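You operate a simulated robot arm through the tools that you are given. There is no shell and no other tool. Be economical: measure what you need, move in short steps, check, and stop when the job is done.

The job below is to be done with a simulated robot arm. You get a single attempt, and the scene is never put back.

TASK
Clamp the orange line end in the twine jig and whip three turns.
Fine: free it and lay it in the grey tray.

Only the result counts: the job must be done as asked and must still hold three seconds after the hand-in. Knocking over, shifting, dropping, spilling or breaking anything else fails it.

THE ROBOT
A 7-joint arm with a two-finger parallel gripper, fixed in place. Base frame: the origin is at the foot of the arm, x ahead of it, y to its left, z up; the work surface is at about z = 0. Lengths are in mm, angles in degrees, forces in N, time in s.
With the tool pointing down near the work surface it reaches from about 220 to 580 mm from the base axis. Its first joint turns from -66.0 to 66.0 degrees. Payload 2.5 kg.
The TCP is the grasp point between the finger pads, 23 mm short of the fingertips. In the tool frame z runs along the fingers and y along their closing line. The gripper opens to 94 mm. The fingers are 38 mm wide and 10 mm thick; the gripper's body (54 by 96 mm) begins 39 mm behind the TCP.
Orientation is that of the tool frame in the base frame, as a unit quaternion [x, y, z, w]. With the fingers straight down and closing along the base's y, the tool's x points along the base's -x, its y along +y and its z along -z.

THE INTERFACE
- The arm moves only by the tool step_arm. Its argument "steps" is a list of rows, each an object (a shift or turn left out is 0, a gripper value left out holds the last) with "travel": the shift along the tool's x, y, z in mm, a list of three; "rot": the turn, a rotation vector about the tool's x, y, z in degrees, a list of three; "hand": the opening, from 0 (shut) to 1 (fully open). In form: [{"travel": [x, y, z], "rot": [rx, ry, rz], "hand": hand}, ...]. A call has 1 to 20 rows; each row shifts and turns the commanded pose from where the row before left it, along the tool's axes as they then stand. Each row takes 0.2 s and may step no farther than 50 mm and 8.6 degrees from the row before; otherwise, or with a gripper value out of range, the whole call is refused. A pose out of reach is approached as far as the arm can. The call stops where the force on the tool passes 90 N (or 10 N more than at its start, if that is more) or the arm is blocked; 0.2 s more then pass. Each finger travels about 108 mm/s and halts on what it meets, pressing with about 24 N; the grip force reading is that of the motor and also rises with nothing between the fingers. The clock runs only during rows and for 0.2 s after the last one: add rows that do not move to give the fingers time. It gives the time, the measured TCP pose, the force on the tool (base axes), the opening and the grip force at its end, in the units of the frame above (readings bear some noise), with the torque about the TCP (base axes, N m) and any sound that the robot's microphone picked up.
- Cameras (640 x 400 px; columns grow to the right, rows downward): "scene" is fixed at [130.1, -417.1, 543.2]; the picture's right is [0.73, -0.68, 0.00], its down [-0.40, -0.43, -0.81] and it looks along [0.55, 0.59, -0.59] (base axes); focal length 242 px, centre (320, 200). "wrist" rides on the gripper at [86, 16, -74] in the tool frame; the picture's right is [-0.18, 0.98, 0.00], its down [-0.58, -0.11, -0.81] and it looks along [-0.79, -0.15, 0.59] (tool axes); focal length 243 px, centre (320, 200). There is no depth. A picture from a camera that has moved, and an enlarged one, comes with that camera's place and axes in the base frame and with its lens.
- camera(camera): a new picture of that camera. No time passes.
- inspect(camera, box): a new picture of the part [left, top, right, bottom] of that camera's present view, enlarged. No time passes.
- finish_job(): hands the job in; it is judged then, once.

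Work in short steps. Places have to be worked out from the pictures, the camera data and where the tool is seen: move nearer, look again, correct. Check each grasp and each placing, and mend what went wrong. You have 120 turns and 64 pictures in all, those below and enlarged ones among them. Open the gripper and draw the arm clear of the work before you hand the job in, unless the task says otherwise; then end with one line.

The tools are called after ">>>" as a command line: name --argument value ..., lists and objects as JSON in quotes. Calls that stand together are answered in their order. step_arm: Moves the arm, as the interface text tells. Its arguments: {"type":"object","properties":{"steps":{"type":"array"}},"required":["steps"]} The other tools are called the same way: camera (camera) takes a picture; inspect (camera, box) takes an enlarged picture of a part of a camera's view; finish_job () hands the job in.

At the start:

```text
time: 0.0
tcp_pos: [243.1, -200.6, 403.3]
ee_rot: [0.0, 1.0, 0.0, 0.0]
ft_force: [-0.2, 0.4, 1.1]
torque: [0.03, 0.0, 0.01]
grip_width: 94.4
gripper_force: 0.0
```

scene: 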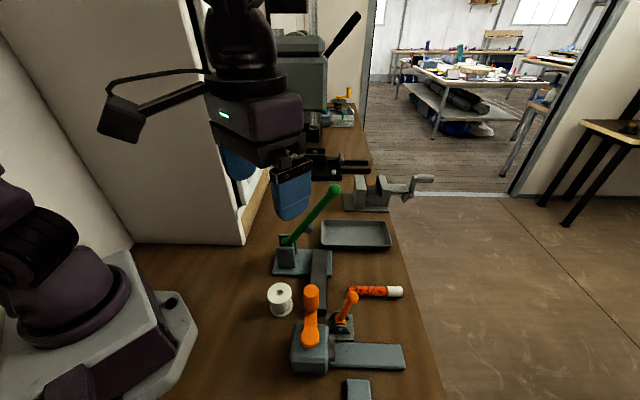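
wrist: 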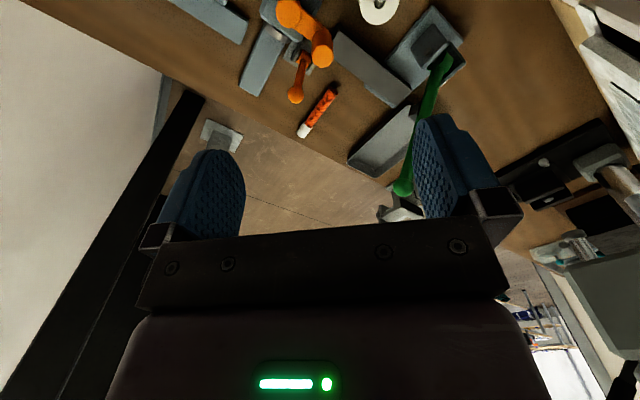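

I'll start by looking closely at the jig area and the orange line in the scene view.

>>> inspect --camera "scene" --box '[250, 260, 430, 400]'

>>> inspect --camera "scene" --box '[240, 150, 440, 280]'

>>> inspect --camera "wrist" --box '[160, 0, 480, 200]'

```text
2.86 times, centred on (340, 330) of scene
camera zoom: at [130.1, -417.1, 543.2], right [0.73, -0.68, 0.0], down [-0.4, -0.43, -0.81], along [0.55, 0.59, -0.59], focal length 692 px, centre (263, -171)
```

zoom: 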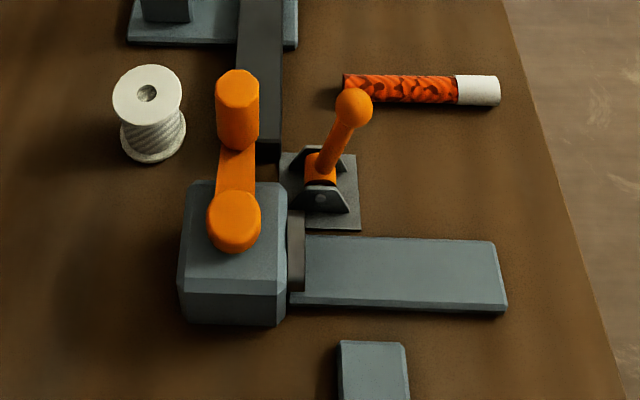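

```text
3.08 times, centred on (340, 215) of scene
camera zoom: at [130.1, -417.1, 543.2], right [0.73, -0.68, 0.0], down [-0.4, -0.43, -0.81], along [0.55, 0.59, -0.59], focal length 745 px, centre (258, 154)
```

zoom: 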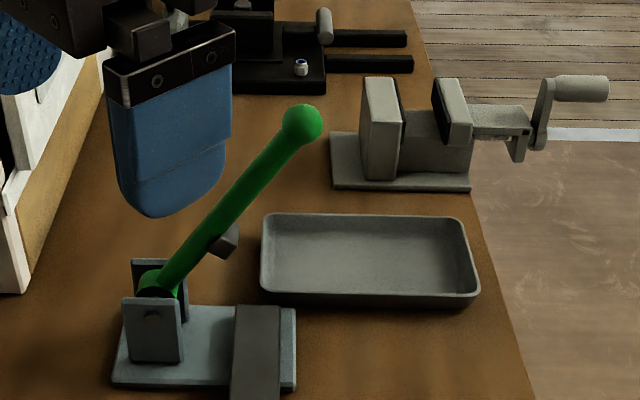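

```text
2.00 times, centred on (320, 100) of wrist
camera zoom: at [156.3, -184.5, 476.9], right [0.18, 0.98, 0.0], down [0.58, -0.11, 0.81], along [0.79, -0.15, -0.59], focal length 485 px, centre (320, 400)
```

zoom: 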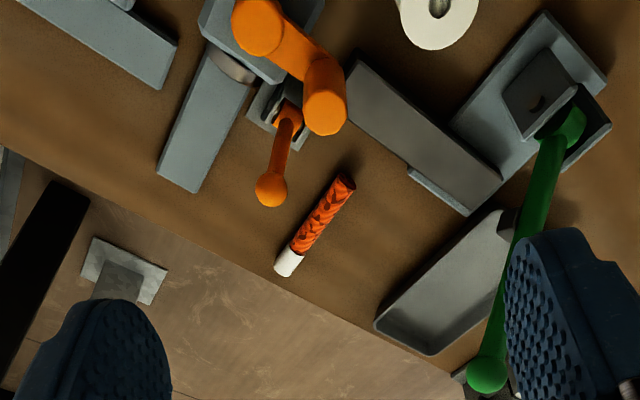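

The jig with the spool sits near (270–345, -250), with the orange line at about (460, -258). I tilt the wrist so its camera looks down on them.

>>> step_arm --steps '[{"rot": [0, 8, 0]}, {"rot": [0, 8, 0]}, {"rot": [0, 8, 0]}, {"rot": [0, 8, 0]}, {}]'

>>> camera --camera "wrist"

```text
time: 1.2
tcp_pos: [244.3, -202.4, 403.6]
ee_rot: [0.0, 0.961, 0.001, -0.276]
ft_force: [0.2, 0.1, -0.2]
torque: [0.02, 0.04, -0.02]
grip_width: 93.9
gripper_force: 0.0
```

```text
58 pictures are left
camera wrist: at [209.6, -185.4, 512.1], right [0.16, 0.98, -0.1], down [0.92, -0.11, 0.37], along [0.36, -0.15, -0.92], focal length 243 px, centre (320, 200)
```

wrist: 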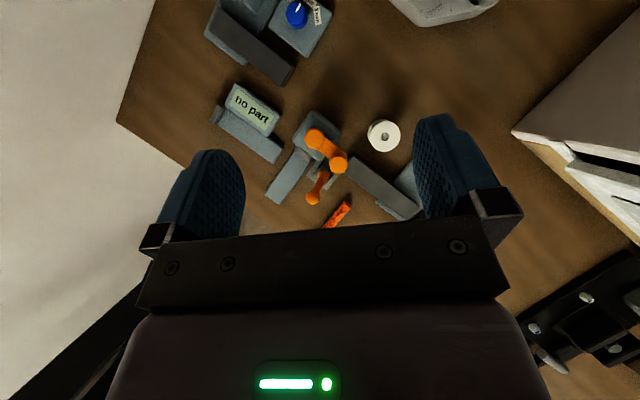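

A "no part" display and a blue knob show up to the left. I enlarge those.

>>> inspect --camera "wrist" --box '[200, 0, 440, 150]'

>>> inspect --camera "wrist" --box '[240, 90, 430, 230]'

```text
2.67 times, centred on (320, 75) of wrist
camera zoom: at [209.6, -185.4, 512.1], right [0.16, 0.98, -0.1], down [0.92, -0.11, 0.37], along [0.36, -0.15, -0.92], focal length 647 px, centre (320, 533)
```

zoom: 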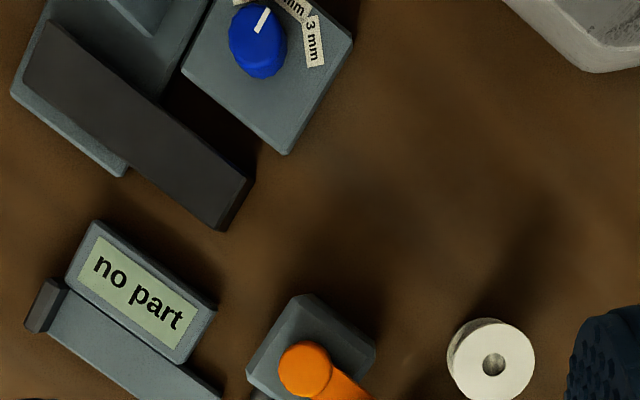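

```text
2.86 times, centred on (335, 160) of wrist
camera zoom: at [209.6, -185.4, 512.1], right [0.16, 0.98, -0.1], down [0.92, -0.11, 0.37], along [0.36, -0.15, -0.92], focal length 693 px, centre (277, 314)
```

zoom: 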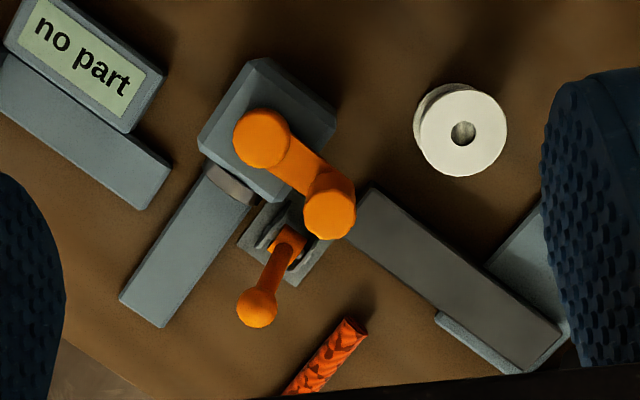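

I move toward the knob unit and tilt further to see that side from above.

>>> step_arm --steps '[{"travel": [17, -30, 10]}, {"travel": [0, -30, 0]}, {"rot": [0, 8, 0]}, {"rot": [0, 8, 0]}, {"rot": [0, 8, 0]}, {}]'

>>> camera --camera "wrist"

```text
time: 2.6
tcp_pos: [224.2, -260.6, 403.3]
ee_rot: [0.001, 0.883, 0.0, -0.47]
ft_force: [-0.5, 0.2, 0.8]
torque: [-0.02, 0.0, -0.03]
grip_width: 94.0
gripper_force: 0.0
```

```text
55 pictures are left
camera wrist: at [237.2, -244.0, 515.9], right [0.1, 0.98, -0.15], down [0.99, -0.11, -0.03], along [-0.05, -0.15, -0.99], focal length 243 px, centre (320, 200)
```

wrist: 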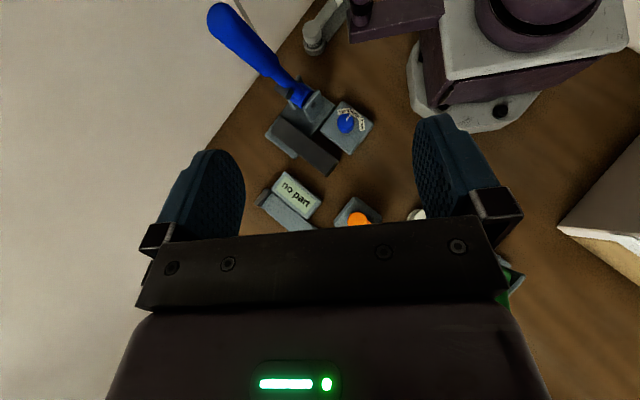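

>>> inspect --camera "wrist" --box '[200, 60, 440, 230]'

```text
2.35 times, centred on (320, 145) of wrist
camera zoom: at [237.2, -244.0, 515.9], right [0.1, 0.98, -0.15], down [0.99, -0.11, -0.03], along [-0.05, -0.15, -0.99], focal length 571 px, centre (320, 329)
```

zoom: 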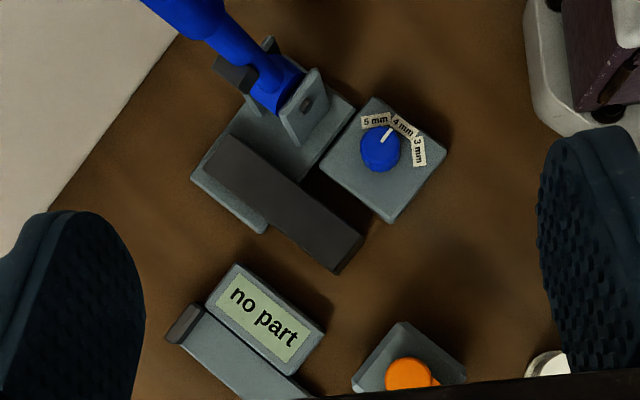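

The twine jig must be the orange station: crank box, orange toggle and trough, with the spool beside it. The blue and green levers belong to other jigs. I move in for a near view of the orange one.

>>> step_arm --steps '[{"rot": [0, -8, 0]}, {"rot": [0, -8, 0]}, {"rot": [0, -8, 0]}, {"travel": [-42, 4, 21.8]}, {"travel": [-42, 4, 21.8]}, {"travel": [-42, 4, 21.8]}, {"travel": [-42, 4, 21.8]}, {}]'

>>> camera --camera "wrist"

>>> inspect --camera "scene" --box '[280, 280, 420, 400]'

```text
time: 4.4
tcp_pos: [321.0, -244.5, 240.5]
ee_rot: [0.0, 0.961, -0.001, -0.275]
ft_force: [-0.4, 0.7, 0.4]
torque: [0.01, 0.01, 0.02]
grip_width: 94.1
gripper_force: 0.0
```

```text
53 pictures are left
camera wrist: at [285.4, -228.4, 347.5], right [0.16, 0.98, -0.1], down [0.92, -0.11, 0.38], along [0.36, -0.15, -0.92], focal length 243 px, centre (320, 200)
```

wrist: 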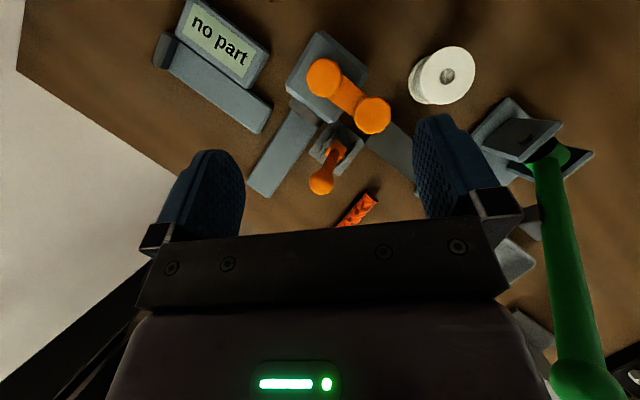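

```text
3.33 times, centred on (350, 340) of scene
camera zoom: at [130.1, -417.1, 543.2], right [0.73, -0.68, 0.0], down [-0.4, -0.43, -0.81], along [0.55, 0.59, -0.59], focal length 807 px, centre (220, -267)
```

zoom: 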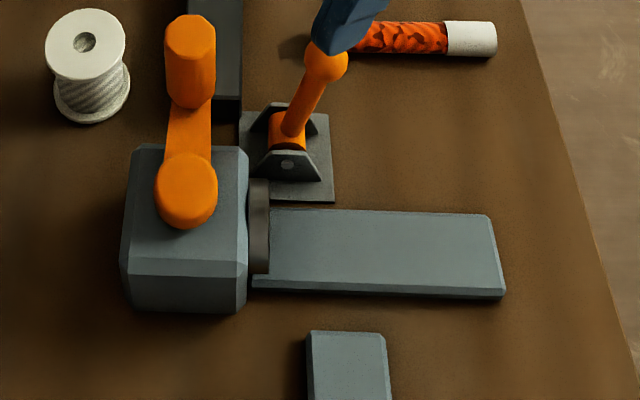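

>>> inspect --camera "wrist" --box '[240, 20, 420, 230]'

```text
1.90 times, centred on (330, 125) of wrist
camera zoom: at [285.4, -228.4, 347.5], right [0.16, 0.98, -0.1], down [0.92, -0.11, 0.38], along [0.36, -0.15, -0.92], focal length 462 px, centre (301, 343)
```

zoom: 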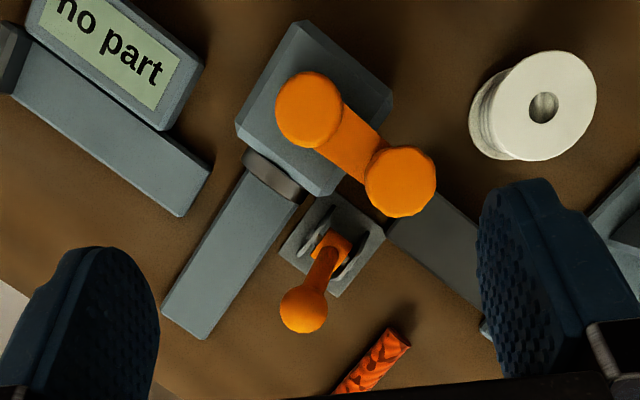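

Triangulated positions:
- Trough axis: from the hub (260, -248) along e = (0.73, -0.68).
- Toggle ball: (358, -263, 111).
- Crank handle top: (298, -209, 143).

The line lies parallel to the trough at about (462, -258). I yaw the gripper by -43° and move over the line for a close look.

>>> step_arm --steps '[{"rot": [0, -8, 0]}, {"rot": [0, -8, 0]}, {"rot": [-2.37, 0, 8.26]}, {"rot": [-2.37, 0, 8.26]}, {"rot": [-2.37, 0, 8.26]}, {"rot": [-2.37, 0, 8.26]}, {"rot": [-2.37, 0, 8.26]}, {"travel": [-35.6, 22.5, 15.8]}, {"travel": [-35.6, 22.5, 15.8]}, {"travel": [-35.6, 22.5, 15.8]}, {"travel": [-35.6, 22.5, 15.8]}, {}]'

>>> camera --camera "wrist"

```text
time: 7.0
tcp_pos: [467.4, -259.0, 140.2]
ee_rot: [0.363, 0.921, 0.051, -0.131]
ft_force: [0.3, -0.2, 0.0]
torque: [0.03, -0.01, 0.0]
grip_width: 94.0
gripper_force: 0.1
```

```text
50 pictures are left
camera wrist: at [433.1, -205.0, 235.2], right [0.8, 0.6, -0.05], down [0.5, -0.61, 0.61], along [0.34, -0.52, -0.79], focal length 243 px, centre (320, 200)
```

wrist: 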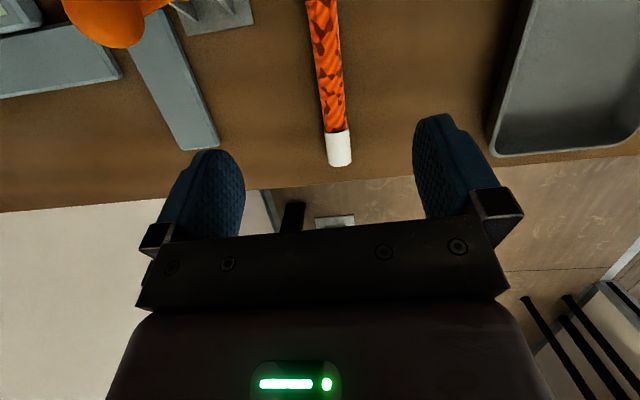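

The line spans about 131 mm, e ≈ 451–582 and n ≈ 133, with the white tip outward. I level the tool and drop to about 75 mm above a grasp point slightly outward of the line's centre.

>>> step_arm --steps '[{"rot": [0, -8, 0]}, {"rot": [0, -7.5, 0]}, {"travel": [-13, 2, 32.5]}, {"travel": [-13, 2, 32.5]}, {}, {}]'

>>> camera --camera "wrist"

```text
time: 8.4
tcp_pos: [485.3, -274.7, 73.8]
ee_rot: [0.367, 0.93, 0.001, -0.004]
ft_force: [-1.0, 0.4, -0.6]
torque: [0.01, -0.02, -0.03]
grip_width: 94.0
gripper_force: 0.1
```

```text
49 pictures are left
camera wrist: at [433.6, -204.0, 149.0], right [0.81, 0.59, 0.0], down [0.36, -0.48, 0.8], along [0.47, -0.65, -0.6], focal length 243 px, centre (320, 200)
```

wrist: 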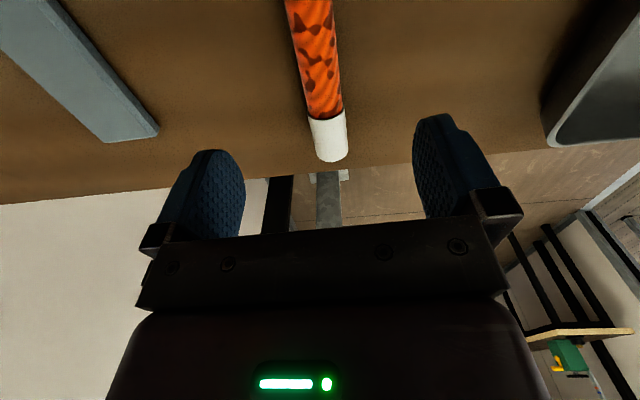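

The line sits about 3 mm off in n and is turned about 3° from the tool. I correct both, descend to z ≈ 27 and check before closing.

>>> step_arm --steps '[{"travel": [0, 2.7, 0], "rot": [0, 0, 3]}, {"travel": [0, 0, 20]}, {"travel": [0, 0, 20]}, {"travel": [0, 0, 6.5]}, {}]'

>>> camera --camera "wrist"

```text
time: 9.6
tcp_pos: [489.8, -273.2, 28.9]
ee_rot: [0.391, 0.92, 0.003, -0.005]
ft_force: [0.0, -0.2, 0.2]
torque: [0.0, 0.03, 0.0]
grip_width: 94.2
gripper_force: 0.0
```

```text
48 pictures are left
camera wrist: at [442.3, -199.7, 104.5], right [0.83, 0.55, 0.0], down [0.33, -0.5, 0.8], along [0.44, -0.67, -0.6], focal length 243 px, centre (320, 200)
```

wrist: 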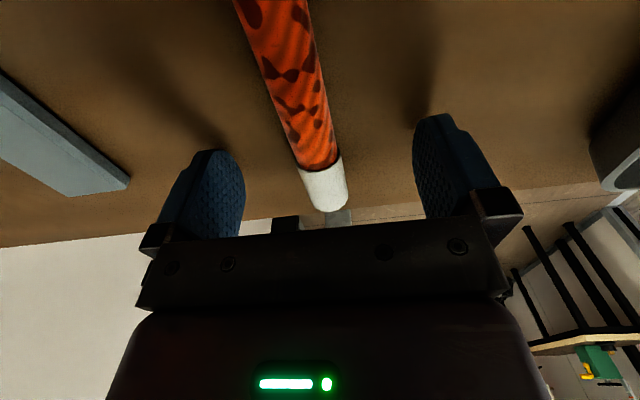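

The line lies between the fingers, near the white/orange boundary. I close the gripper.

>>> step_arm --steps '[{"hand": 0}, {}, {}, {}]'

>>> camera --camera "wrist"

```text
time: 10.6
tcp_pos: [491.2, -273.4, 29.5]
ee_rot: [0.39, 0.921, 0.001, -0.004]
ft_force: [-0.8, 0.0, -0.1]
torque: [0.02, 0.02, 0.0]
grip_width: 21.3
gripper_force: 23.6
```

```text
47 pictures are left
camera wrist: at [442.3, -199.7, 104.7], right [0.83, 0.55, 0.0], down [0.33, -0.5, 0.8], along [0.44, -0.67, -0.6], focal length 243 px, centre (320, 200)
```

wrist: 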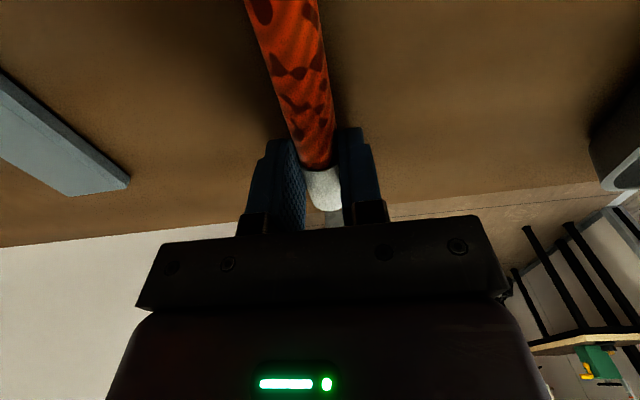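

Grasp holds at 21 mm width, and the line lies along the tool axis. I lift it, then swing it over the outer end of the trough at a safe height, clear of the toggle ball.

>>> step_arm --steps '[{"travel": [0, 0, -30]}, {"travel": [0, 0, -40]}, {"travel": [0, 0, -40], "rot": [0, 0, -2.4]}, {"travel": [-18, 0, 0]}, {}]'

>>> camera --camera "wrist"

```text
time: 11.8
tcp_pos: [503.3, -287.9, 139.8]
ee_rot: [0.371, 0.929, 0.002, -0.005]
ft_force: [-0.1, 0.0, -0.5]
torque: [-0.04, -0.05, -0.05]
grip_width: 21.0
gripper_force: 23.6
```

```text
46 pictures are left
camera wrist: at [452.0, -217.0, 214.5], right [0.81, 0.58, 0.0], down [0.35, -0.48, 0.8], along [0.47, -0.65, -0.6], focal length 243 px, centre (320, 200)
```

wrist: 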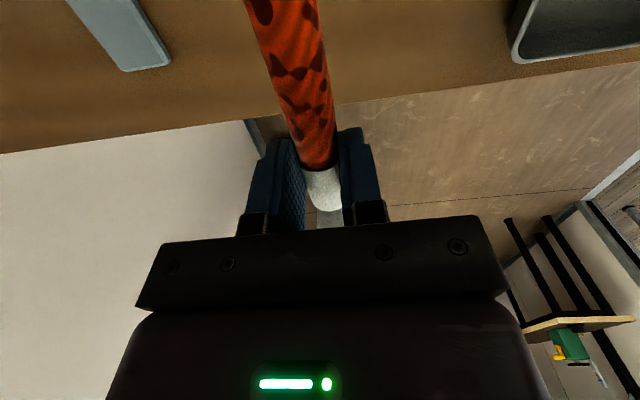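

>>> step_arm --steps '[{"travel": [0, -46, 0]}, {"travel": [0, -46, 0]}, {"travel": [0, -46, 0]}, {"travel": [0, 0, 40]}, {}]'

>>> inspect --camera "scene" --box '[270, 250, 450, 400]'

>>> camera --camera "wrist"

```text
time: 13.0
tcp_pos: [411.4, -385.2, 99.2]
ee_rot: [0.372, 0.928, 0.001, -0.005]
ft_force: [0.2, -0.2, -0.2]
torque: [0.04, -0.02, -0.01]
grip_width: 21.1
gripper_force: 24.3
```

```text
2.67 times, centred on (360, 325) of scene
camera zoom: at [130.1, -417.1, 543.2], right [0.73, -0.68, 0.0], down [-0.4, -0.43, -0.81], along [0.55, 0.59, -0.59], focal length 646 px, centre (213, -133)
```

zoom: 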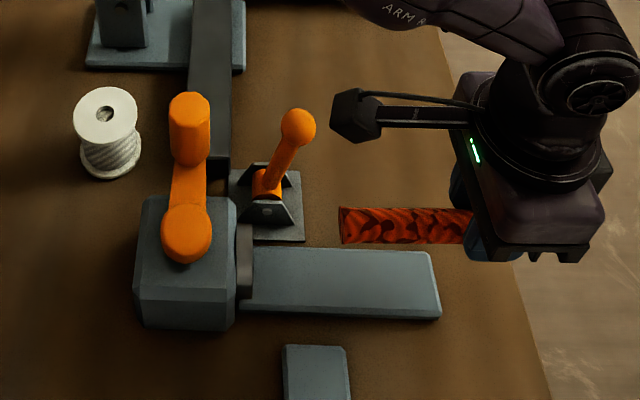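

```text
44 pictures are left
camera wrist: at [359.9, -314.2, 173.9], right [0.81, 0.59, 0.0], down [0.35, -0.48, 0.8], along [0.47, -0.65, -0.6], focal length 243 px, centre (320, 200)
```

wrist: 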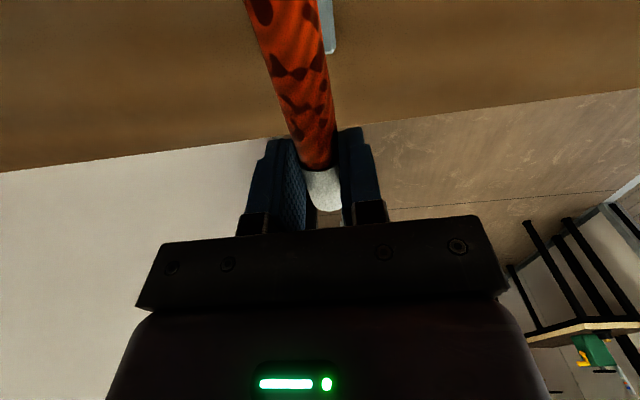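

Scene view puts the line about 6 mm to the +n side of the trough centre (n ≈ -7.5). I shift it, lower it to just above the plate, then look.

>>> step_arm --steps '[{"travel": [10, -6, 25]}, {"travel": [10, 0, 25]}, {}, {}]'

>>> inspect --camera "scene" --box '[300, 280, 420, 380]'

```text
time: 14.0
tcp_pos: [390.7, -376.0, 49.6]
ee_rot: [0.371, 0.929, 0.001, -0.004]
ft_force: [0.4, 0.3, -1.6]
torque: [-0.01, -0.02, 0.0]
grip_width: 20.8
gripper_force: 24.2
```

```text
4.00 times, centred on (360, 330) of scene
camera zoom: at [130.1, -417.1, 543.2], right [0.73, -0.68, 0.0], down [-0.4, -0.43, -0.81], along [0.55, 0.59, -0.59], focal length 968 px, centre (160, -320)
```

zoom: 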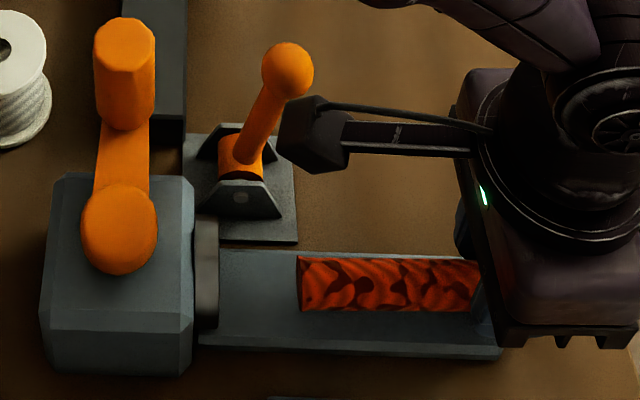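

The line is over the trough, about 38 mm short of the disc. I slide it inward in small steps while keeping an eye on the toggle clearance.

>>> step_arm --steps '[{"travel": [12, 0, 0]}, {"travel": [12, 0, 0]}, {}]'

>>> inspect --camera "scene" --box '[300, 280, 420, 380]'

```text
time: 14.8
tcp_pos: [374.7, -359.7, 50.9]
ee_rot: [0.371, 0.929, 0.002, -0.004]
ft_force: [-0.1, -0.5, -0.8]
torque: [0.01, -0.05, 0.03]
grip_width: 21.0
gripper_force: 23.7
```

```text
4.00 times, centred on (360, 330) of scene
camera zoom: at [130.1, -417.1, 543.2], right [0.73, -0.68, 0.0], down [-0.4, -0.43, -0.81], along [0.55, 0.59, -0.59], focal length 968 px, centre (160, -320)
```

zoom: 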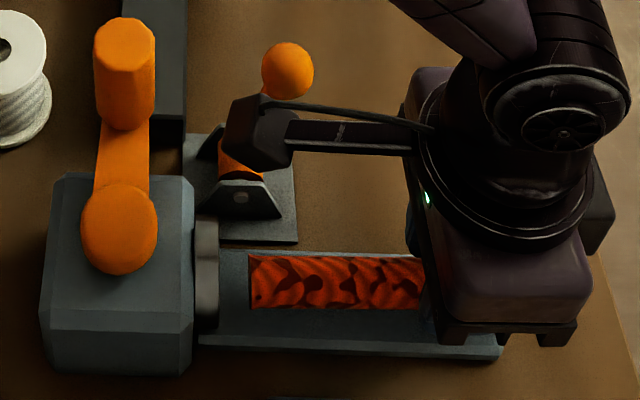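

About 14 mm remain to the disc, and the toggle has not moved. I lower in small steps to feel for the plate.

>>> step_arm --steps '[{"travel": [0, 0, 3]}, {"travel": [0, 0, 2]}, {"travel": [0, 0, 2]}, {}]'

```text
time: 15.8
tcp_pos: [373.0, -359.0, 42.4]
ee_rot: [0.372, 0.928, 0.002, -0.004]
ft_force: [0.4, 1.1, -0.8]
torque: [-0.03, 0.0, 0.02]
grip_width: 21.5
gripper_force: 23.6
```

>>> step_arm --steps '[{"travel": [5, 0, 0]}, {"travel": [5, 0, 0]}, {"travel": [0, 0, 2]}, {}]'

>>> inspect --camera "scene" --box '[310, 290, 400, 370]'

```text
time: 16.8
tcp_pos: [366.1, -353.0, 40.4]
ee_rot: [0.372, 0.928, 0.0, -0.003]
ft_force: [-2.1, 0.2, 19.1]
torque: [0.32, 0.4, 0.06]
grip_width: 21.1
gripper_force: 23.9
```

```text
5.00 times, centred on (355, 330) of scene
camera zoom: at [130.0, -417.0, 543.3], right [0.73, -0.68, 0.0], down [-0.4, -0.43, -0.81], along [0.55, 0.59, -0.59], focal length 1210 px, centre (145, -450)
```

zoom: 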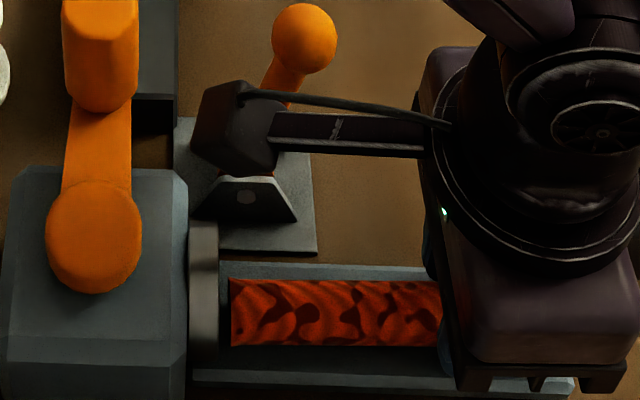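

Contact with the plate at TCP z ≈ 40 (19 N). The line end is about 5 mm short of the disc, so I ease it in with the load relieved.

>>> step_arm --steps '[{"travel": [0, 0, -1.5]}, {"travel": [3.5, 0, 0]}, {"travel": [0, 0, 0.5]}, {}]'

>>> inspect --camera "scene" --box '[310, 290, 400, 370]'

```text
time: 17.8
tcp_pos: [363.9, -350.1, 40.7]
ee_rot: [0.371, 0.929, 0.001, -0.003]
ft_force: [2.1, -3.7, 8.7]
torque: [-0.21, -0.2, 0.01]
grip_width: 20.7
gripper_force: 23.9
```

```text
5.00 times, centred on (355, 330) of scene
camera zoom: at [130.1, -417.1, 543.2], right [0.73, -0.68, 0.0], down [-0.4, -0.43, -0.81], along [0.55, 0.59, -0.59], focal length 1210 px, centre (145, -450)
```

zoom: 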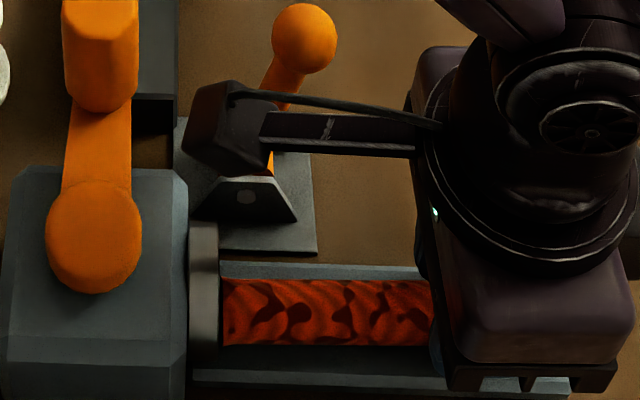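

Slight resistance along +e shows the line is butted against the disc and resting on the plate. I open the fingers moderately and check that it stays.

>>> step_arm --steps '[{"hand": 0.3}, {"hand": 0.5}, {}, {}]'

>>> camera --camera "wrist"

```text
time: 18.8
tcp_pos: [363.8, -349.8, 41.4]
ee_rot: [0.371, 0.929, 0.002, -0.004]
ft_force: [0.4, -0.1, 0.5]
torque: [-0.02, 0.03, -0.03]
grip_width: 46.9
gripper_force: 0.0
```

```text
39 pictures are left
camera wrist: at [312.2, -279.0, 116.1], right [0.81, 0.58, 0.0], down [0.35, -0.48, 0.8], along [0.47, -0.65, -0.6], focal length 243 px, centre (320, 200)
```

wrist: 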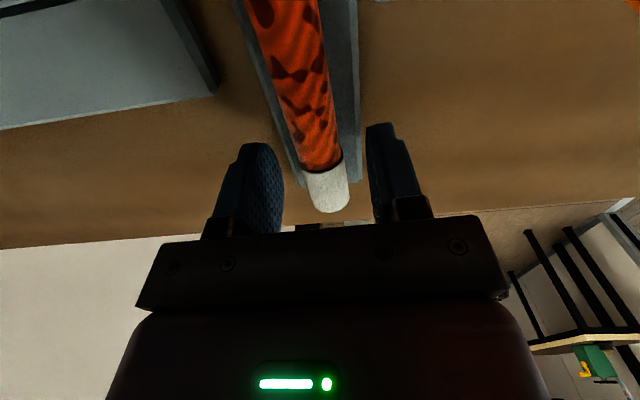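

The line stays on the trough. I raise the gripper straight up and look at the whole jig again.

>>> step_arm --steps '[{"travel": [0, 0, -20]}, {"travel": [0, 0, -40]}, {"travel": [0, 0, -50]}, {"travel": [0, 0, -50]}, {}]'

>>> inspect --camera "scene" --box '[280, 280, 420, 400]'

```text
time: 20.0
tcp_pos: [365.6, -352.9, 201.6]
ee_rot: [0.372, 0.928, 0.001, -0.004]
ft_force: [0.1, -0.4, 0.0]
torque: [-0.03, 0.01, 0.01]
grip_width: 47.2
gripper_force: 0.0
```

```text
3.33 times, centred on (350, 340) of scene
camera zoom: at [130.1, -417.1, 543.2], right [0.73, -0.68, 0.0], down [-0.4, -0.43, -0.81], along [0.55, 0.59, -0.59], focal length 807 px, centre (220, -267)
```

zoom: 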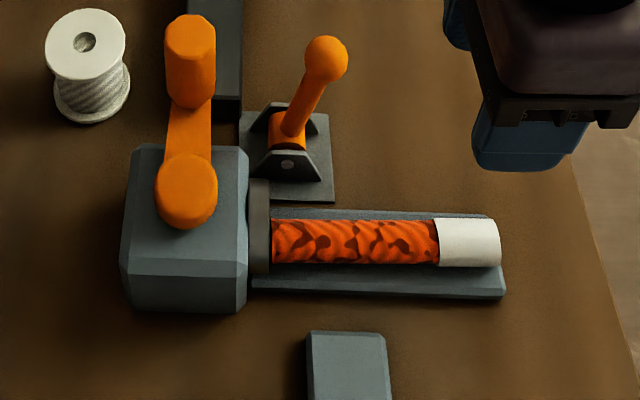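

The line is lying in the jig against the disc. Next comes the orange toggle: I move over its ball, estimated at (358, -263, 111), with the fingers open and check the alignment.

>>> step_arm --steps '[{"travel": [33, 30, 0], "hand": 0.7}, {"travel": [33, 31, 0]}, {"travel": [0, 0, 20]}, {}, {}]'

>>> camera --camera "wrist"

>>> inspect --camera "scene" --box '[260, 220, 420, 360]'

```text
time: 21.2
tcp_pos: [361.6, -261.9, 180.5]
ee_rot: [0.371, 0.928, 0.002, -0.004]
ft_force: [0.0, -0.3, 0.3]
torque: [0.01, 0.03, -0.03]
grip_width: 66.2
gripper_force: 0.1
```

```text
37 pictures are left
camera wrist: at [309.2, -190.3, 255.6], right [0.81, 0.58, 0.0], down [0.35, -0.48, 0.8], along [0.47, -0.65, -0.6], focal length 243 px, centre (320, 200)
```

wrist: 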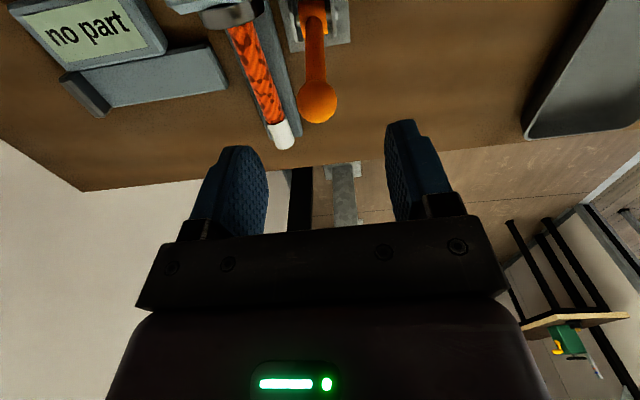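

```text
2.86 times, centred on (340, 290) of scene
camera zoom: at [130.1, -417.1, 543.2], right [0.73, -0.68, 0.0], down [-0.4, -0.43, -0.81], along [0.55, 0.59, -0.59], focal length 692 px, centre (263, -57)
```

zoom: 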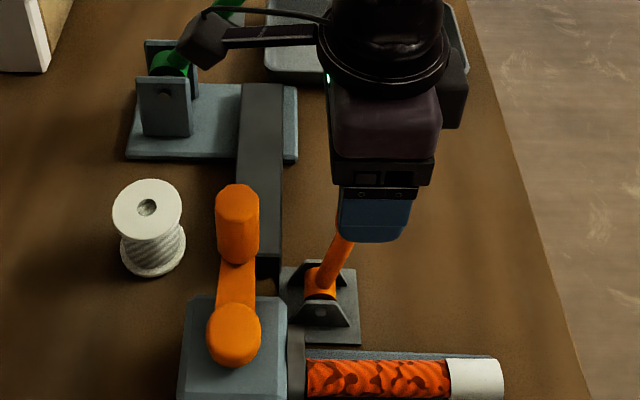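

Ball offset from the TCP is about (+1.5 e, -2.6 n). I correct that, descend to TCP z ≈ 119 and grip the ball. Only after checking the grip will I move the lever.

>>> step_arm --steps '[{"travel": [-1.5, -2.6, 20]}, {"travel": [0, 0, 20]}, {"travel": [0, 0, 20]}, {"hand": 0.45}, {"hand": 0.1}, {"hand": 0}, {}]'

>>> camera --camera "wrist"

```text
time: 22.8
tcp_pos: [360.6, -264.3, 120.4]
ee_rot: [0.371, 0.928, 0.002, -0.004]
ft_force: [3.2, 0.6, -6.1]
torque: [-0.15, -0.21, -0.04]
grip_width: 25.5
gripper_force: 45.5
```

```text
35 pictures are left
camera wrist: at [308.7, -192.7, 195.5], right [0.81, 0.59, 0.0], down [0.35, -0.48, 0.8], along [0.47, -0.65, -0.6], focal length 243 px, centre (320, 200)
```

wrist: 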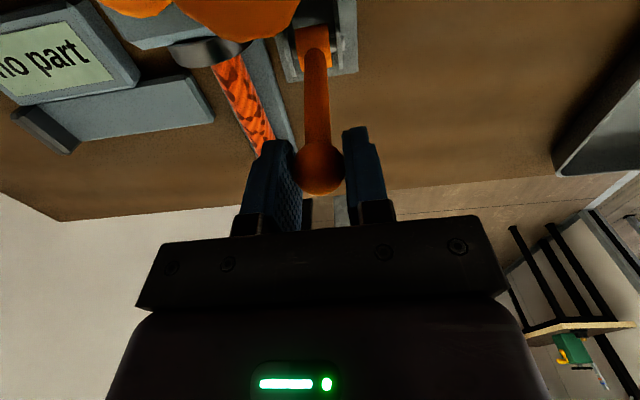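

Ball is gripped at 25 mm. I try a small arc step toward +e (outward and down) and read the resistance.

>>> step_arm --steps '[{"travel": [-3.5, 0, 1.3]}, {"travel": [-3.4, 0, 1.5]}, {}]'

```text
time: 23.6
tcp_pos: [364.1, -268.5, 119.1]
ee_rot: [0.37, 0.929, 0.002, -0.004]
ft_force: [-0.9, 12.2, 19.0]
torque: [0.95, 0.86, -0.02]
grip_width: 25.3
gripper_force: 44.8
```

The lever moves outward, with some surplus downward push. I continue with a flatter arc.

>>> step_arm --steps '[{"travel": [-4, 0, -1]}, {"travel": [-4, 0, 0.5]}, {}]'

>>> inspect --camera "scene" --box '[280, 260, 420, 360]'

```text
time: 24.4
tcp_pos: [367.6, -271.2, 117.2]
ee_rot: [0.37, 0.929, 0.003, -0.009]
ft_force: [-4.0, 21.0, -11.7]
torque: [0.81, 0.71, -0.02]
grip_width: 25.3
gripper_force: 45.4
```

```text
4.00 times, centred on (350, 310) of scene
camera zoom: at [130.2, -417.1, 543.1], right [0.73, -0.68, 0.0], down [-0.4, -0.43, -0.81], along [0.55, 0.59, -0.59], focal length 968 px, centre (200, -240)
```

zoom: 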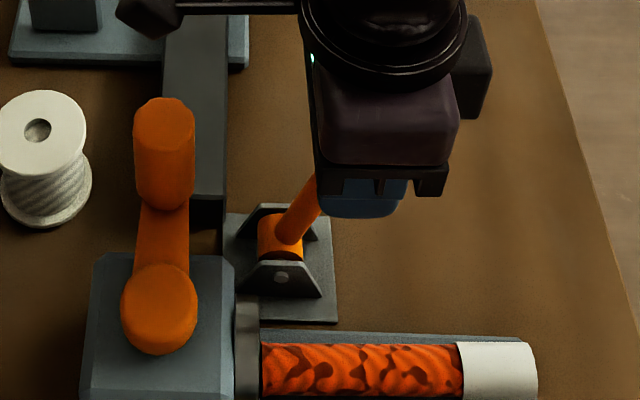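

The lever is turning about a pivot near e = 420, with moderate resistance (about 20 N). I continue along that arc to about 40° lean and watch the forces.

>>> step_arm --steps '[{"travel": [-5, 0, 4]}, {"travel": [-5, 0, 4]}, {"travel": [-5, 0, 4]}, {"travel": [-5, 0, 5]}, {}]'

```text
time: 25.6
tcp_pos: [385.6, -288.5, 104.4]
ee_rot: [0.371, 0.929, 0.002, 0.001]
ft_force: [16.0, 9.4, 25.7]
torque: [0.8, 0.66, -0.12]
grip_width: 25.2
gripper_force: 44.7
```

>>> step_arm --steps '[{"travel": [-5.7, 0.5, 5.7]}, {"travel": [-5.7, 0.5, 5.7]}, {"travel": [-4.6, 0.5, 6.6]}, {"travel": [-4.6, 0.5, 6.6]}, {}]'

>>> inspect --camera "scene" --box '[280, 260, 420, 360]'

```text
time: 26.8
tcp_pos: [398.3, -302.5, 77.6]
ee_rot: [0.372, 0.928, -0.001, -0.003]
ft_force: [5.6, -2.3, 21.5]
torque: [0.86, 0.89, -0.01]
grip_width: 24.9
gripper_force: 45.0
```

```text
4.00 times, centred on (350, 310) of scene
camera zoom: at [130.0, -417.1, 543.3], right [0.73, -0.68, 0.0], down [-0.4, -0.43, -0.81], along [0.55, 0.59, -0.59], focal length 968 px, centre (200, -240)
```

zoom: 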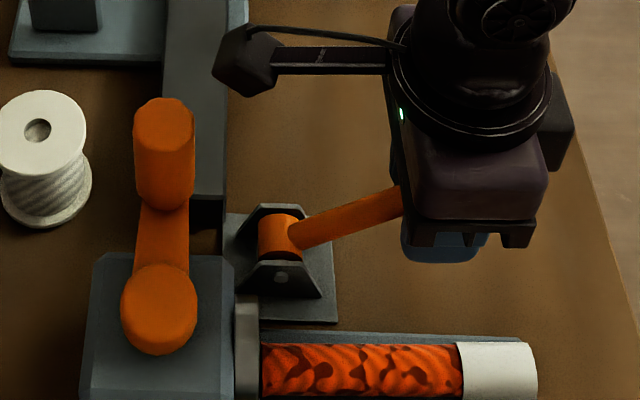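

Lever follows cleanly at about 60°, with no click yet. I continue downward.

>>> step_arm --steps '[{"travel": [-3.5, 0, 7.2]}, {"travel": [-3.2, 0, 7.5]}, {"travel": [-2.2, 0, 7.7]}, {}]'

```text
time: 27.8
tcp_pos: [404.7, -309.2, 55.3]
ee_rot: [0.372, 0.928, -0.001, -0.002]
ft_force: [2.4, -15.9, 19.2]
torque: [0.86, 0.79, 0.03]
grip_width: 24.9
gripper_force: 45.4
```

>>> step_arm --steps '[{"travel": [-1, 0, 6]}, {"travel": [-0.5, 0, 6]}, {}]'

```text
time: 28.6
tcp_pos: [406.5, -309.9, 46.1]
ee_rot: [0.371, 0.929, -0.001, -0.001]
ft_force: [5.8, -23.5, 19.2]
torque: [0.99, 0.79, 0.07]
grip_width: 25.2
gripper_force: 45.1
```

>>> step_arm --steps '[{"travel": [-2, 0, 5]}, {"travel": [-1, 0, 5]}, {}]'

>>> inspect --camera "scene" --box '[280, 260, 420, 360]'

```text
time: 29.4
tcp_pos: [407.7, -310.9, 32.6]
ee_rot: [0.371, 0.928, 0.0, -0.004]
ft_force: [-1.3, -20.1, 16.6]
torque: [1.0, 0.84, 0.04]
grip_width: 25.2
gripper_force: 45.1
```

```text
4.00 times, centred on (350, 310) of scene
camera zoom: at [130.0, -417.1, 543.3], right [0.73, -0.68, 0.0], down [-0.4, -0.43, -0.81], along [0.55, 0.59, -0.59], focal length 968 px, centre (200, -240)
```

zoom: 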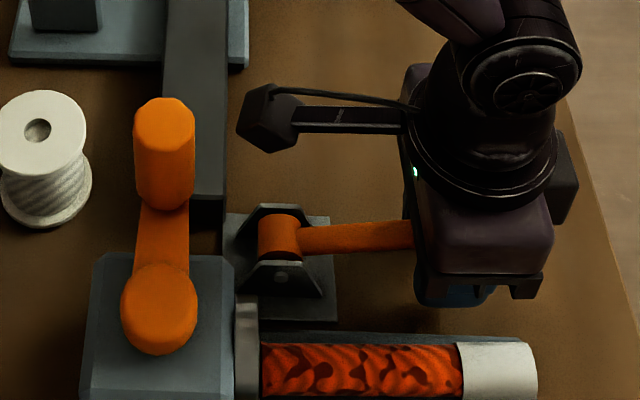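

>>> step_arm --steps '[{"travel": [-0.5, 0, 3]}, {"travel": [0, 0, 2]}, {}]'

```text
time: 30.2
tcp_pos: [407.6, -311.9, 27.1]
ee_rot: [0.372, 0.928, 0.001, -0.004]
ft_force: [-3.9, -19.2, 14.7]
torque: [1.0, 0.79, 0.0]
grip_width: 25.5
gripper_force: 44.5
```

Still no hard stop or click, though the ball is nearly at table height. I release the ball, lift, and look at what state the clamp is in.

>>> step_arm --steps '[{"hand": 0.3}, {"hand": 0.45}, {}, {"travel": [0, 0, -30]}, {"travel": [0, 0, -45]}, {"travel": [0, 0, -45]}, {}]'

>>> inspect --camera "scene" --box '[280, 260, 420, 380]'

>>> camera --camera "wrist"

```text
time: 31.8
tcp_pos: [411.1, -310.6, 148.7]
ee_rot: [0.371, 0.929, 0.001, -0.004]
ft_force: [0.6, 0.3, -0.7]
torque: [0.02, -0.01, 0.03]
grip_width: 42.2
gripper_force: 0.0
```

```text
3.33 times, centred on (350, 320) of scene
camera zoom: at [130.1, -417.1, 543.2], right [0.73, -0.68, 0.0], down [-0.4, -0.43, -0.81], along [0.55, 0.59, -0.59], focal length 807 px, centre (220, -200)
```

zoom: 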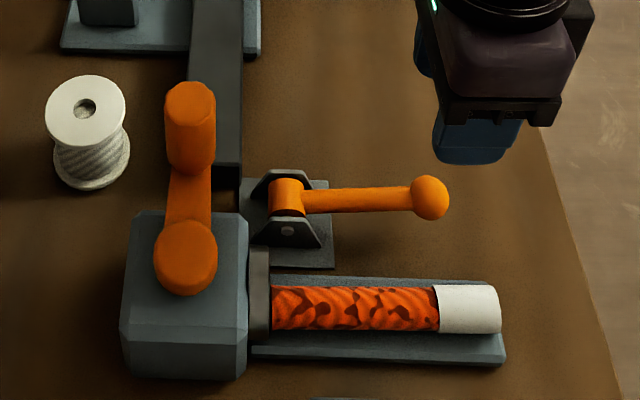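

```text
30 pictures are left
camera wrist: at [359.2, -239.5, 224.0], right [0.81, 0.58, 0.0], down [0.35, -0.48, 0.8], along [0.47, -0.65, -0.6], focal length 243 px, centre (320, 200)
```

wrist: 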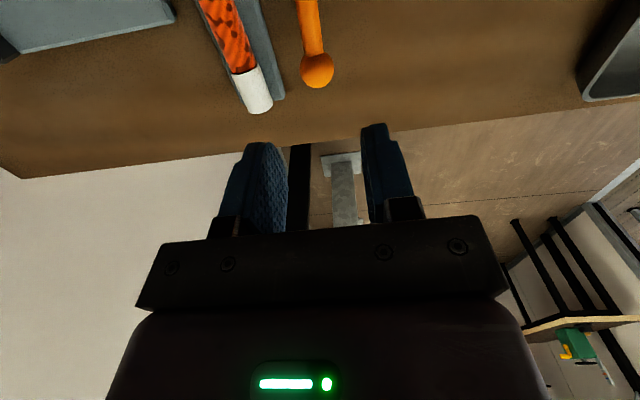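

The lever now lies flat and stays there. To check that it clamps, I go back to the line, grip it, and tug lightly.

>>> step_arm --steps '[{"travel": [4, -30, 0], "hand": 0.5}, {"travel": [4, -31, 0]}, {"travel": [0, 0, 45]}, {"travel": [0, 0, 45]}, {"travel": [0, 0, 14]}, {"hand": 0.2}, {"hand": 0}, {}]'

```text
time: 33.6
tcp_pos: [360.5, -347.6, 44.0]
ee_rot: [0.371, 0.929, 0.002, -0.003]
ft_force: [5.7, 4.5, -2.5]
torque: [0.07, -0.27, -0.16]
grip_width: 21.5
gripper_force: 24.0
```

>>> step_arm --steps '[{"travel": [-2, 0, 0]}, {"travel": [-2, 0, 0]}, {}]'

```text
time: 34.4
tcp_pos: [361.9, -349.0, 45.4]
ee_rot: [0.372, 0.928, 0.004, -0.008]
ft_force: [-18.2, 22.4, 16.5]
torque: [0.45, 0.25, -0.06]
grip_width: 21.0
gripper_force: 24.1
```

The line resists with about 29 N, so it is clamped. I undo the tug, release and rise, then go to the crank handle.

>>> step_arm --steps '[{"travel": [4, 0, 0]}, {"hand": 0.25}, {"hand": 0.5}, {"travel": [0, 0, -40]}, {"travel": [0, 0, -45]}, {"travel": [0, 0, -45]}, {"travel": [0, 0, -35]}, {}]'

>>> inspect --camera "scene" --box '[280, 260, 420, 380]'

```text
time: 36.2
tcp_pos: [363.8, -352.4, 210.4]
ee_rot: [0.371, 0.929, 0.001, -0.004]
ft_force: [0.0, -0.2, 0.4]
torque: [0.03, 0.02, 0.05]
grip_width: 46.7
gripper_force: 0.1
```

```text
3.33 times, centred on (350, 320) of scene
camera zoom: at [130.1, -417.1, 543.2], right [0.73, -0.68, 0.0], down [-0.4, -0.43, -0.81], along [0.55, 0.59, -0.59], focal length 807 px, centre (220, -200)
```

zoom: 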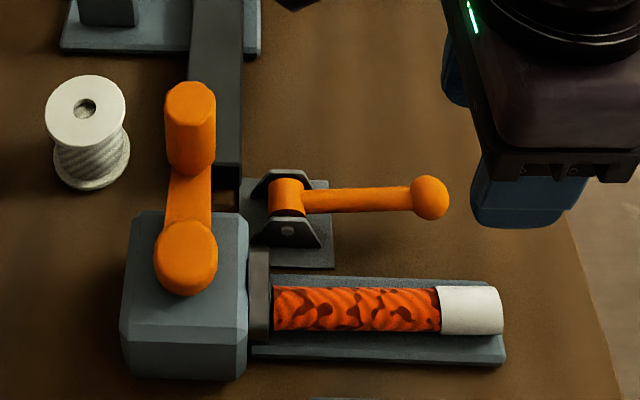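

Still in place. I move above the crank handle at about (298, -209) and check alignment.

>>> step_arm --steps '[{"travel": [36.4, 14.5, 0], "hand": 0.7}, {"travel": [36.4, 14.5, 0]}, {"travel": [36.4, 14.5, 0]}, {"travel": [36.4, 14.5, 0]}, {}, {}]'

>>> camera --camera "wrist"

```text
time: 37.6
tcp_pos: [297.5, -208.3, 207.1]
ee_rot: [0.371, 0.929, 0.001, -0.004]
ft_force: [-0.4, 0.1, 0.6]
torque: [0.0, 0.04, -0.04]
grip_width: 65.8
gripper_force: 0.1
```

```text
28 pictures are left
camera wrist: at [246.7, -136.1, 282.4], right [0.81, 0.58, 0.0], down [0.35, -0.48, 0.8], along [0.47, -0.65, -0.6], focal length 243 px, centre (320, 200)
```

wrist: 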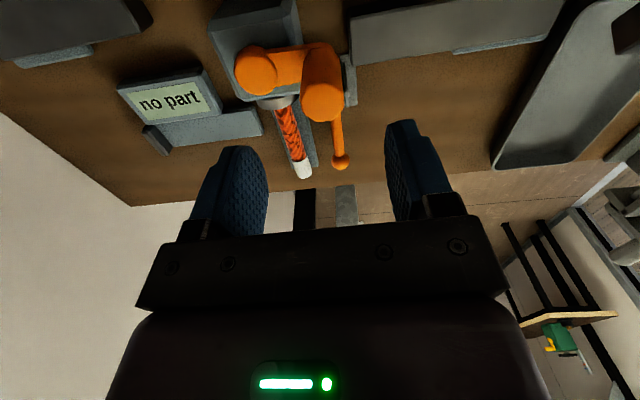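

The handle is centred within about 1 mm. I descend to z ≈ 125 and grip it.

>>> step_arm --steps '[{"travel": [-1, 0.8, 30]}, {"travel": [0, 0, 30]}, {"travel": [0, 0, 20]}, {"hand": 0.4}, {"hand": 0}, {}, {}]'

>>> inspect --camera "scene" --box '[260, 240, 400, 360]'

```text
time: 39.2
tcp_pos: [299.3, -207.5, 129.4]
ee_rot: [0.37, 0.929, 0.003, -0.004]
ft_force: [10.1, 10.3, -9.2]
torque: [-0.53, -0.53, 0.03]
grip_width: 29.6
gripper_force: 45.0
```

```text
3.33 times, centred on (330, 300) of scene
camera zoom: at [130.2, -417.1, 543.2], right [0.73, -0.68, 0.0], down [-0.4, -0.43, -0.81], along [0.55, 0.59, -0.59], focal length 807 px, centre (287, -133)
```

zoom: 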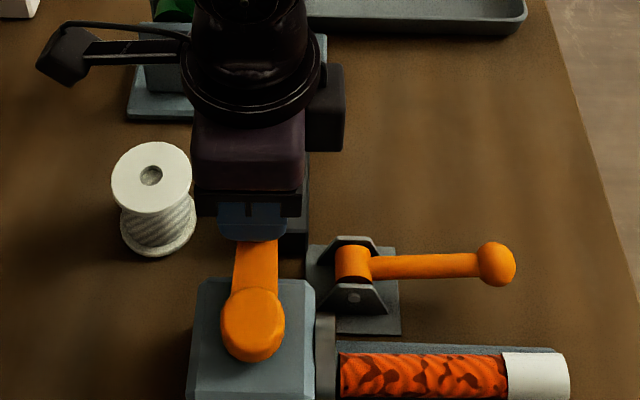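

The handle is gripped. I start with a short clockwise arc of about 20° (toward +e) to confirm the crank turns and to calibrate its radius.

>>> step_arm --steps '[{"travel": [-5, 1, 0]}, {"travel": [-5, -0.6, 0]}, {"travel": [-5, -1.2, 0]}, {"travel": [-4.6, -1.6, 0]}, {}]'

```text
time: 40.4
tcp_pos: [309.1, -222.4, 129.8]
ee_rot: [0.371, 0.928, 0.002, -0.006]
ft_force: [9.1, 4.9, -32.1]
torque: [0.14, 0.08, -0.01]
grip_width: 29.8
gripper_force: 45.2
```

The crank turns. I continue clockwise to about 54° using a centre near (359.5, -4) and R ≈ 57 in jig axes.

>>> step_arm --steps '[{"travel": [-7.7, -3.4, -1]}, {"travel": [-6.6, -4.5, -1]}, {"travel": [-5.9, -5.3, 0]}, {"travel": [-5.1, -6.1, 0]}, {}]'

```text
time: 41.6
tcp_pos: [314.1, -254.0, 130.8]
ee_rot: [0.371, 0.929, 0.0, -0.001]
ft_force: [24.8, -4.9, -30.9]
torque: [0.24, 0.24, 0.01]
grip_width: 29.8
gripper_force: 45.1
```

Forces show the true circle is a bit larger: centre ≈ (356, -6) and R ≈ 58.3 in jig axes. I correct and continue to 90°.

>>> step_arm --steps '[{"travel": [-7.6, -9.6, 1.5]}, {"travel": [-3.7, -11.6, 1.5]}, {"travel": [-1.3, -12.1, 0]}, {}]'

```text
time: 42.6
tcp_pos: [299.9, -286.8, 128.7]
ee_rot: [0.372, 0.928, 0.002, -0.004]
ft_force: [-13.7, 13.3, 38.0]
torque: [0.13, 0.09, 0.0]
grip_width: 29.0
gripper_force: 45.5
```

At 90° the position matches the model, with slightly too much outward push. I trim that and go on to 180°.

>>> step_arm --steps '[{"travel": [3.3, -15.1, -1.5]}, {"travel": [5.8, -14.1, -0.5]}, {"travel": [9.3, -12.2, 0]}, {"travel": [12.2, -9.3, 0]}, {"travel": [14.1, -5.8, 0]}, {"travel": [15.1, -2.0, 0]}, {}]'

```text
time: 44.2
tcp_pos: [218.6, -283.0, 129.6]
ee_rot: [0.368, 0.93, 0.007, -0.006]
ft_force: [24.5, 21.8, -41.0]
torque: [-0.13, 0.56, 0.02]
grip_width: 29.7
gripper_force: 45.3
```

Half a turn measured: the circle is really centred at about (359.5, -3.2) with R ≈ 55.2 in jig axes. I continue to 275° with that.

>>> step_arm --steps '[{"travel": [12, 5.3, 0.7]}, {"travel": [12.8, 6.7, 0]}, {"travel": [10.6, 9.7, 0]}, {"travel": [7.7, 12.2, 0]}, {"travel": [4.4, 13.7, 0]}, {"travel": [0.6, 14.4, 0]}, {}]'

>>> camera --camera "scene"

```text
time: 45.8
tcp_pos: [223.1, -208.3, 129.9]
ee_rot: [0.372, 0.928, 0.004, -0.008]
ft_force: [-22.4, 23.1, 27.1]
torque: [0.02, 0.18, 0.0]
grip_width: 29.6
gripper_force: 45.0
```

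```text
26 pictures are left
```

scene: 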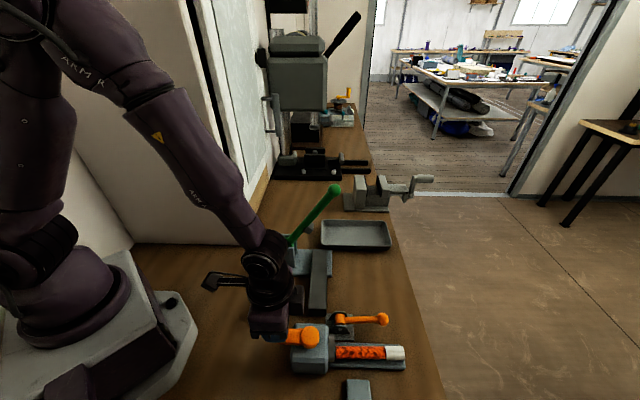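

On track: centre (360, -3), R ≈ 55. I complete the first turn.

>>> step_arm --steps '[{"travel": [0.2, 14.4, 0]}, {"travel": [-6, 13.1, 0]}, {"travel": [-9.3, 11, 0]}, {"travel": [-11.7, 8.3, 0]}, {"travel": [-13.5, 5, 0]}, {"travel": [-14.4, 1.3, 0]}, {}]'

>>> inspect --camera "scene" --box '[280, 280, 420, 400]'

```text
time: 46.3
tcp_pos: [223.4, -207.9, 130.8]
ee_rot: [0.386, 0.923, -0.006, -0.013]
ft_force: [-12.6, -11.0, 4.1]
torque: [0.51, -0.66, 0.0]
grip_width: 29.9
gripper_force: 44.7
stopped in row 2: the force on the tool passed its limit at 100 N (the readings are from after the stop); the commanded pose is now the measured one
```

```text
3.33 times, centred on (350, 340) of scene
camera zoom: at [130.2, -417.1, 543.2], right [0.73, -0.68, 0.0], down [-0.4, -0.43, -0.81], along [0.55, 0.59, -0.59], focal length 807 px, centre (220, -267)
```

zoom: 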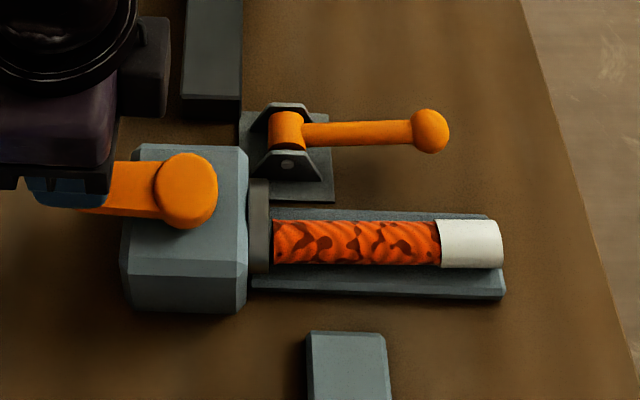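

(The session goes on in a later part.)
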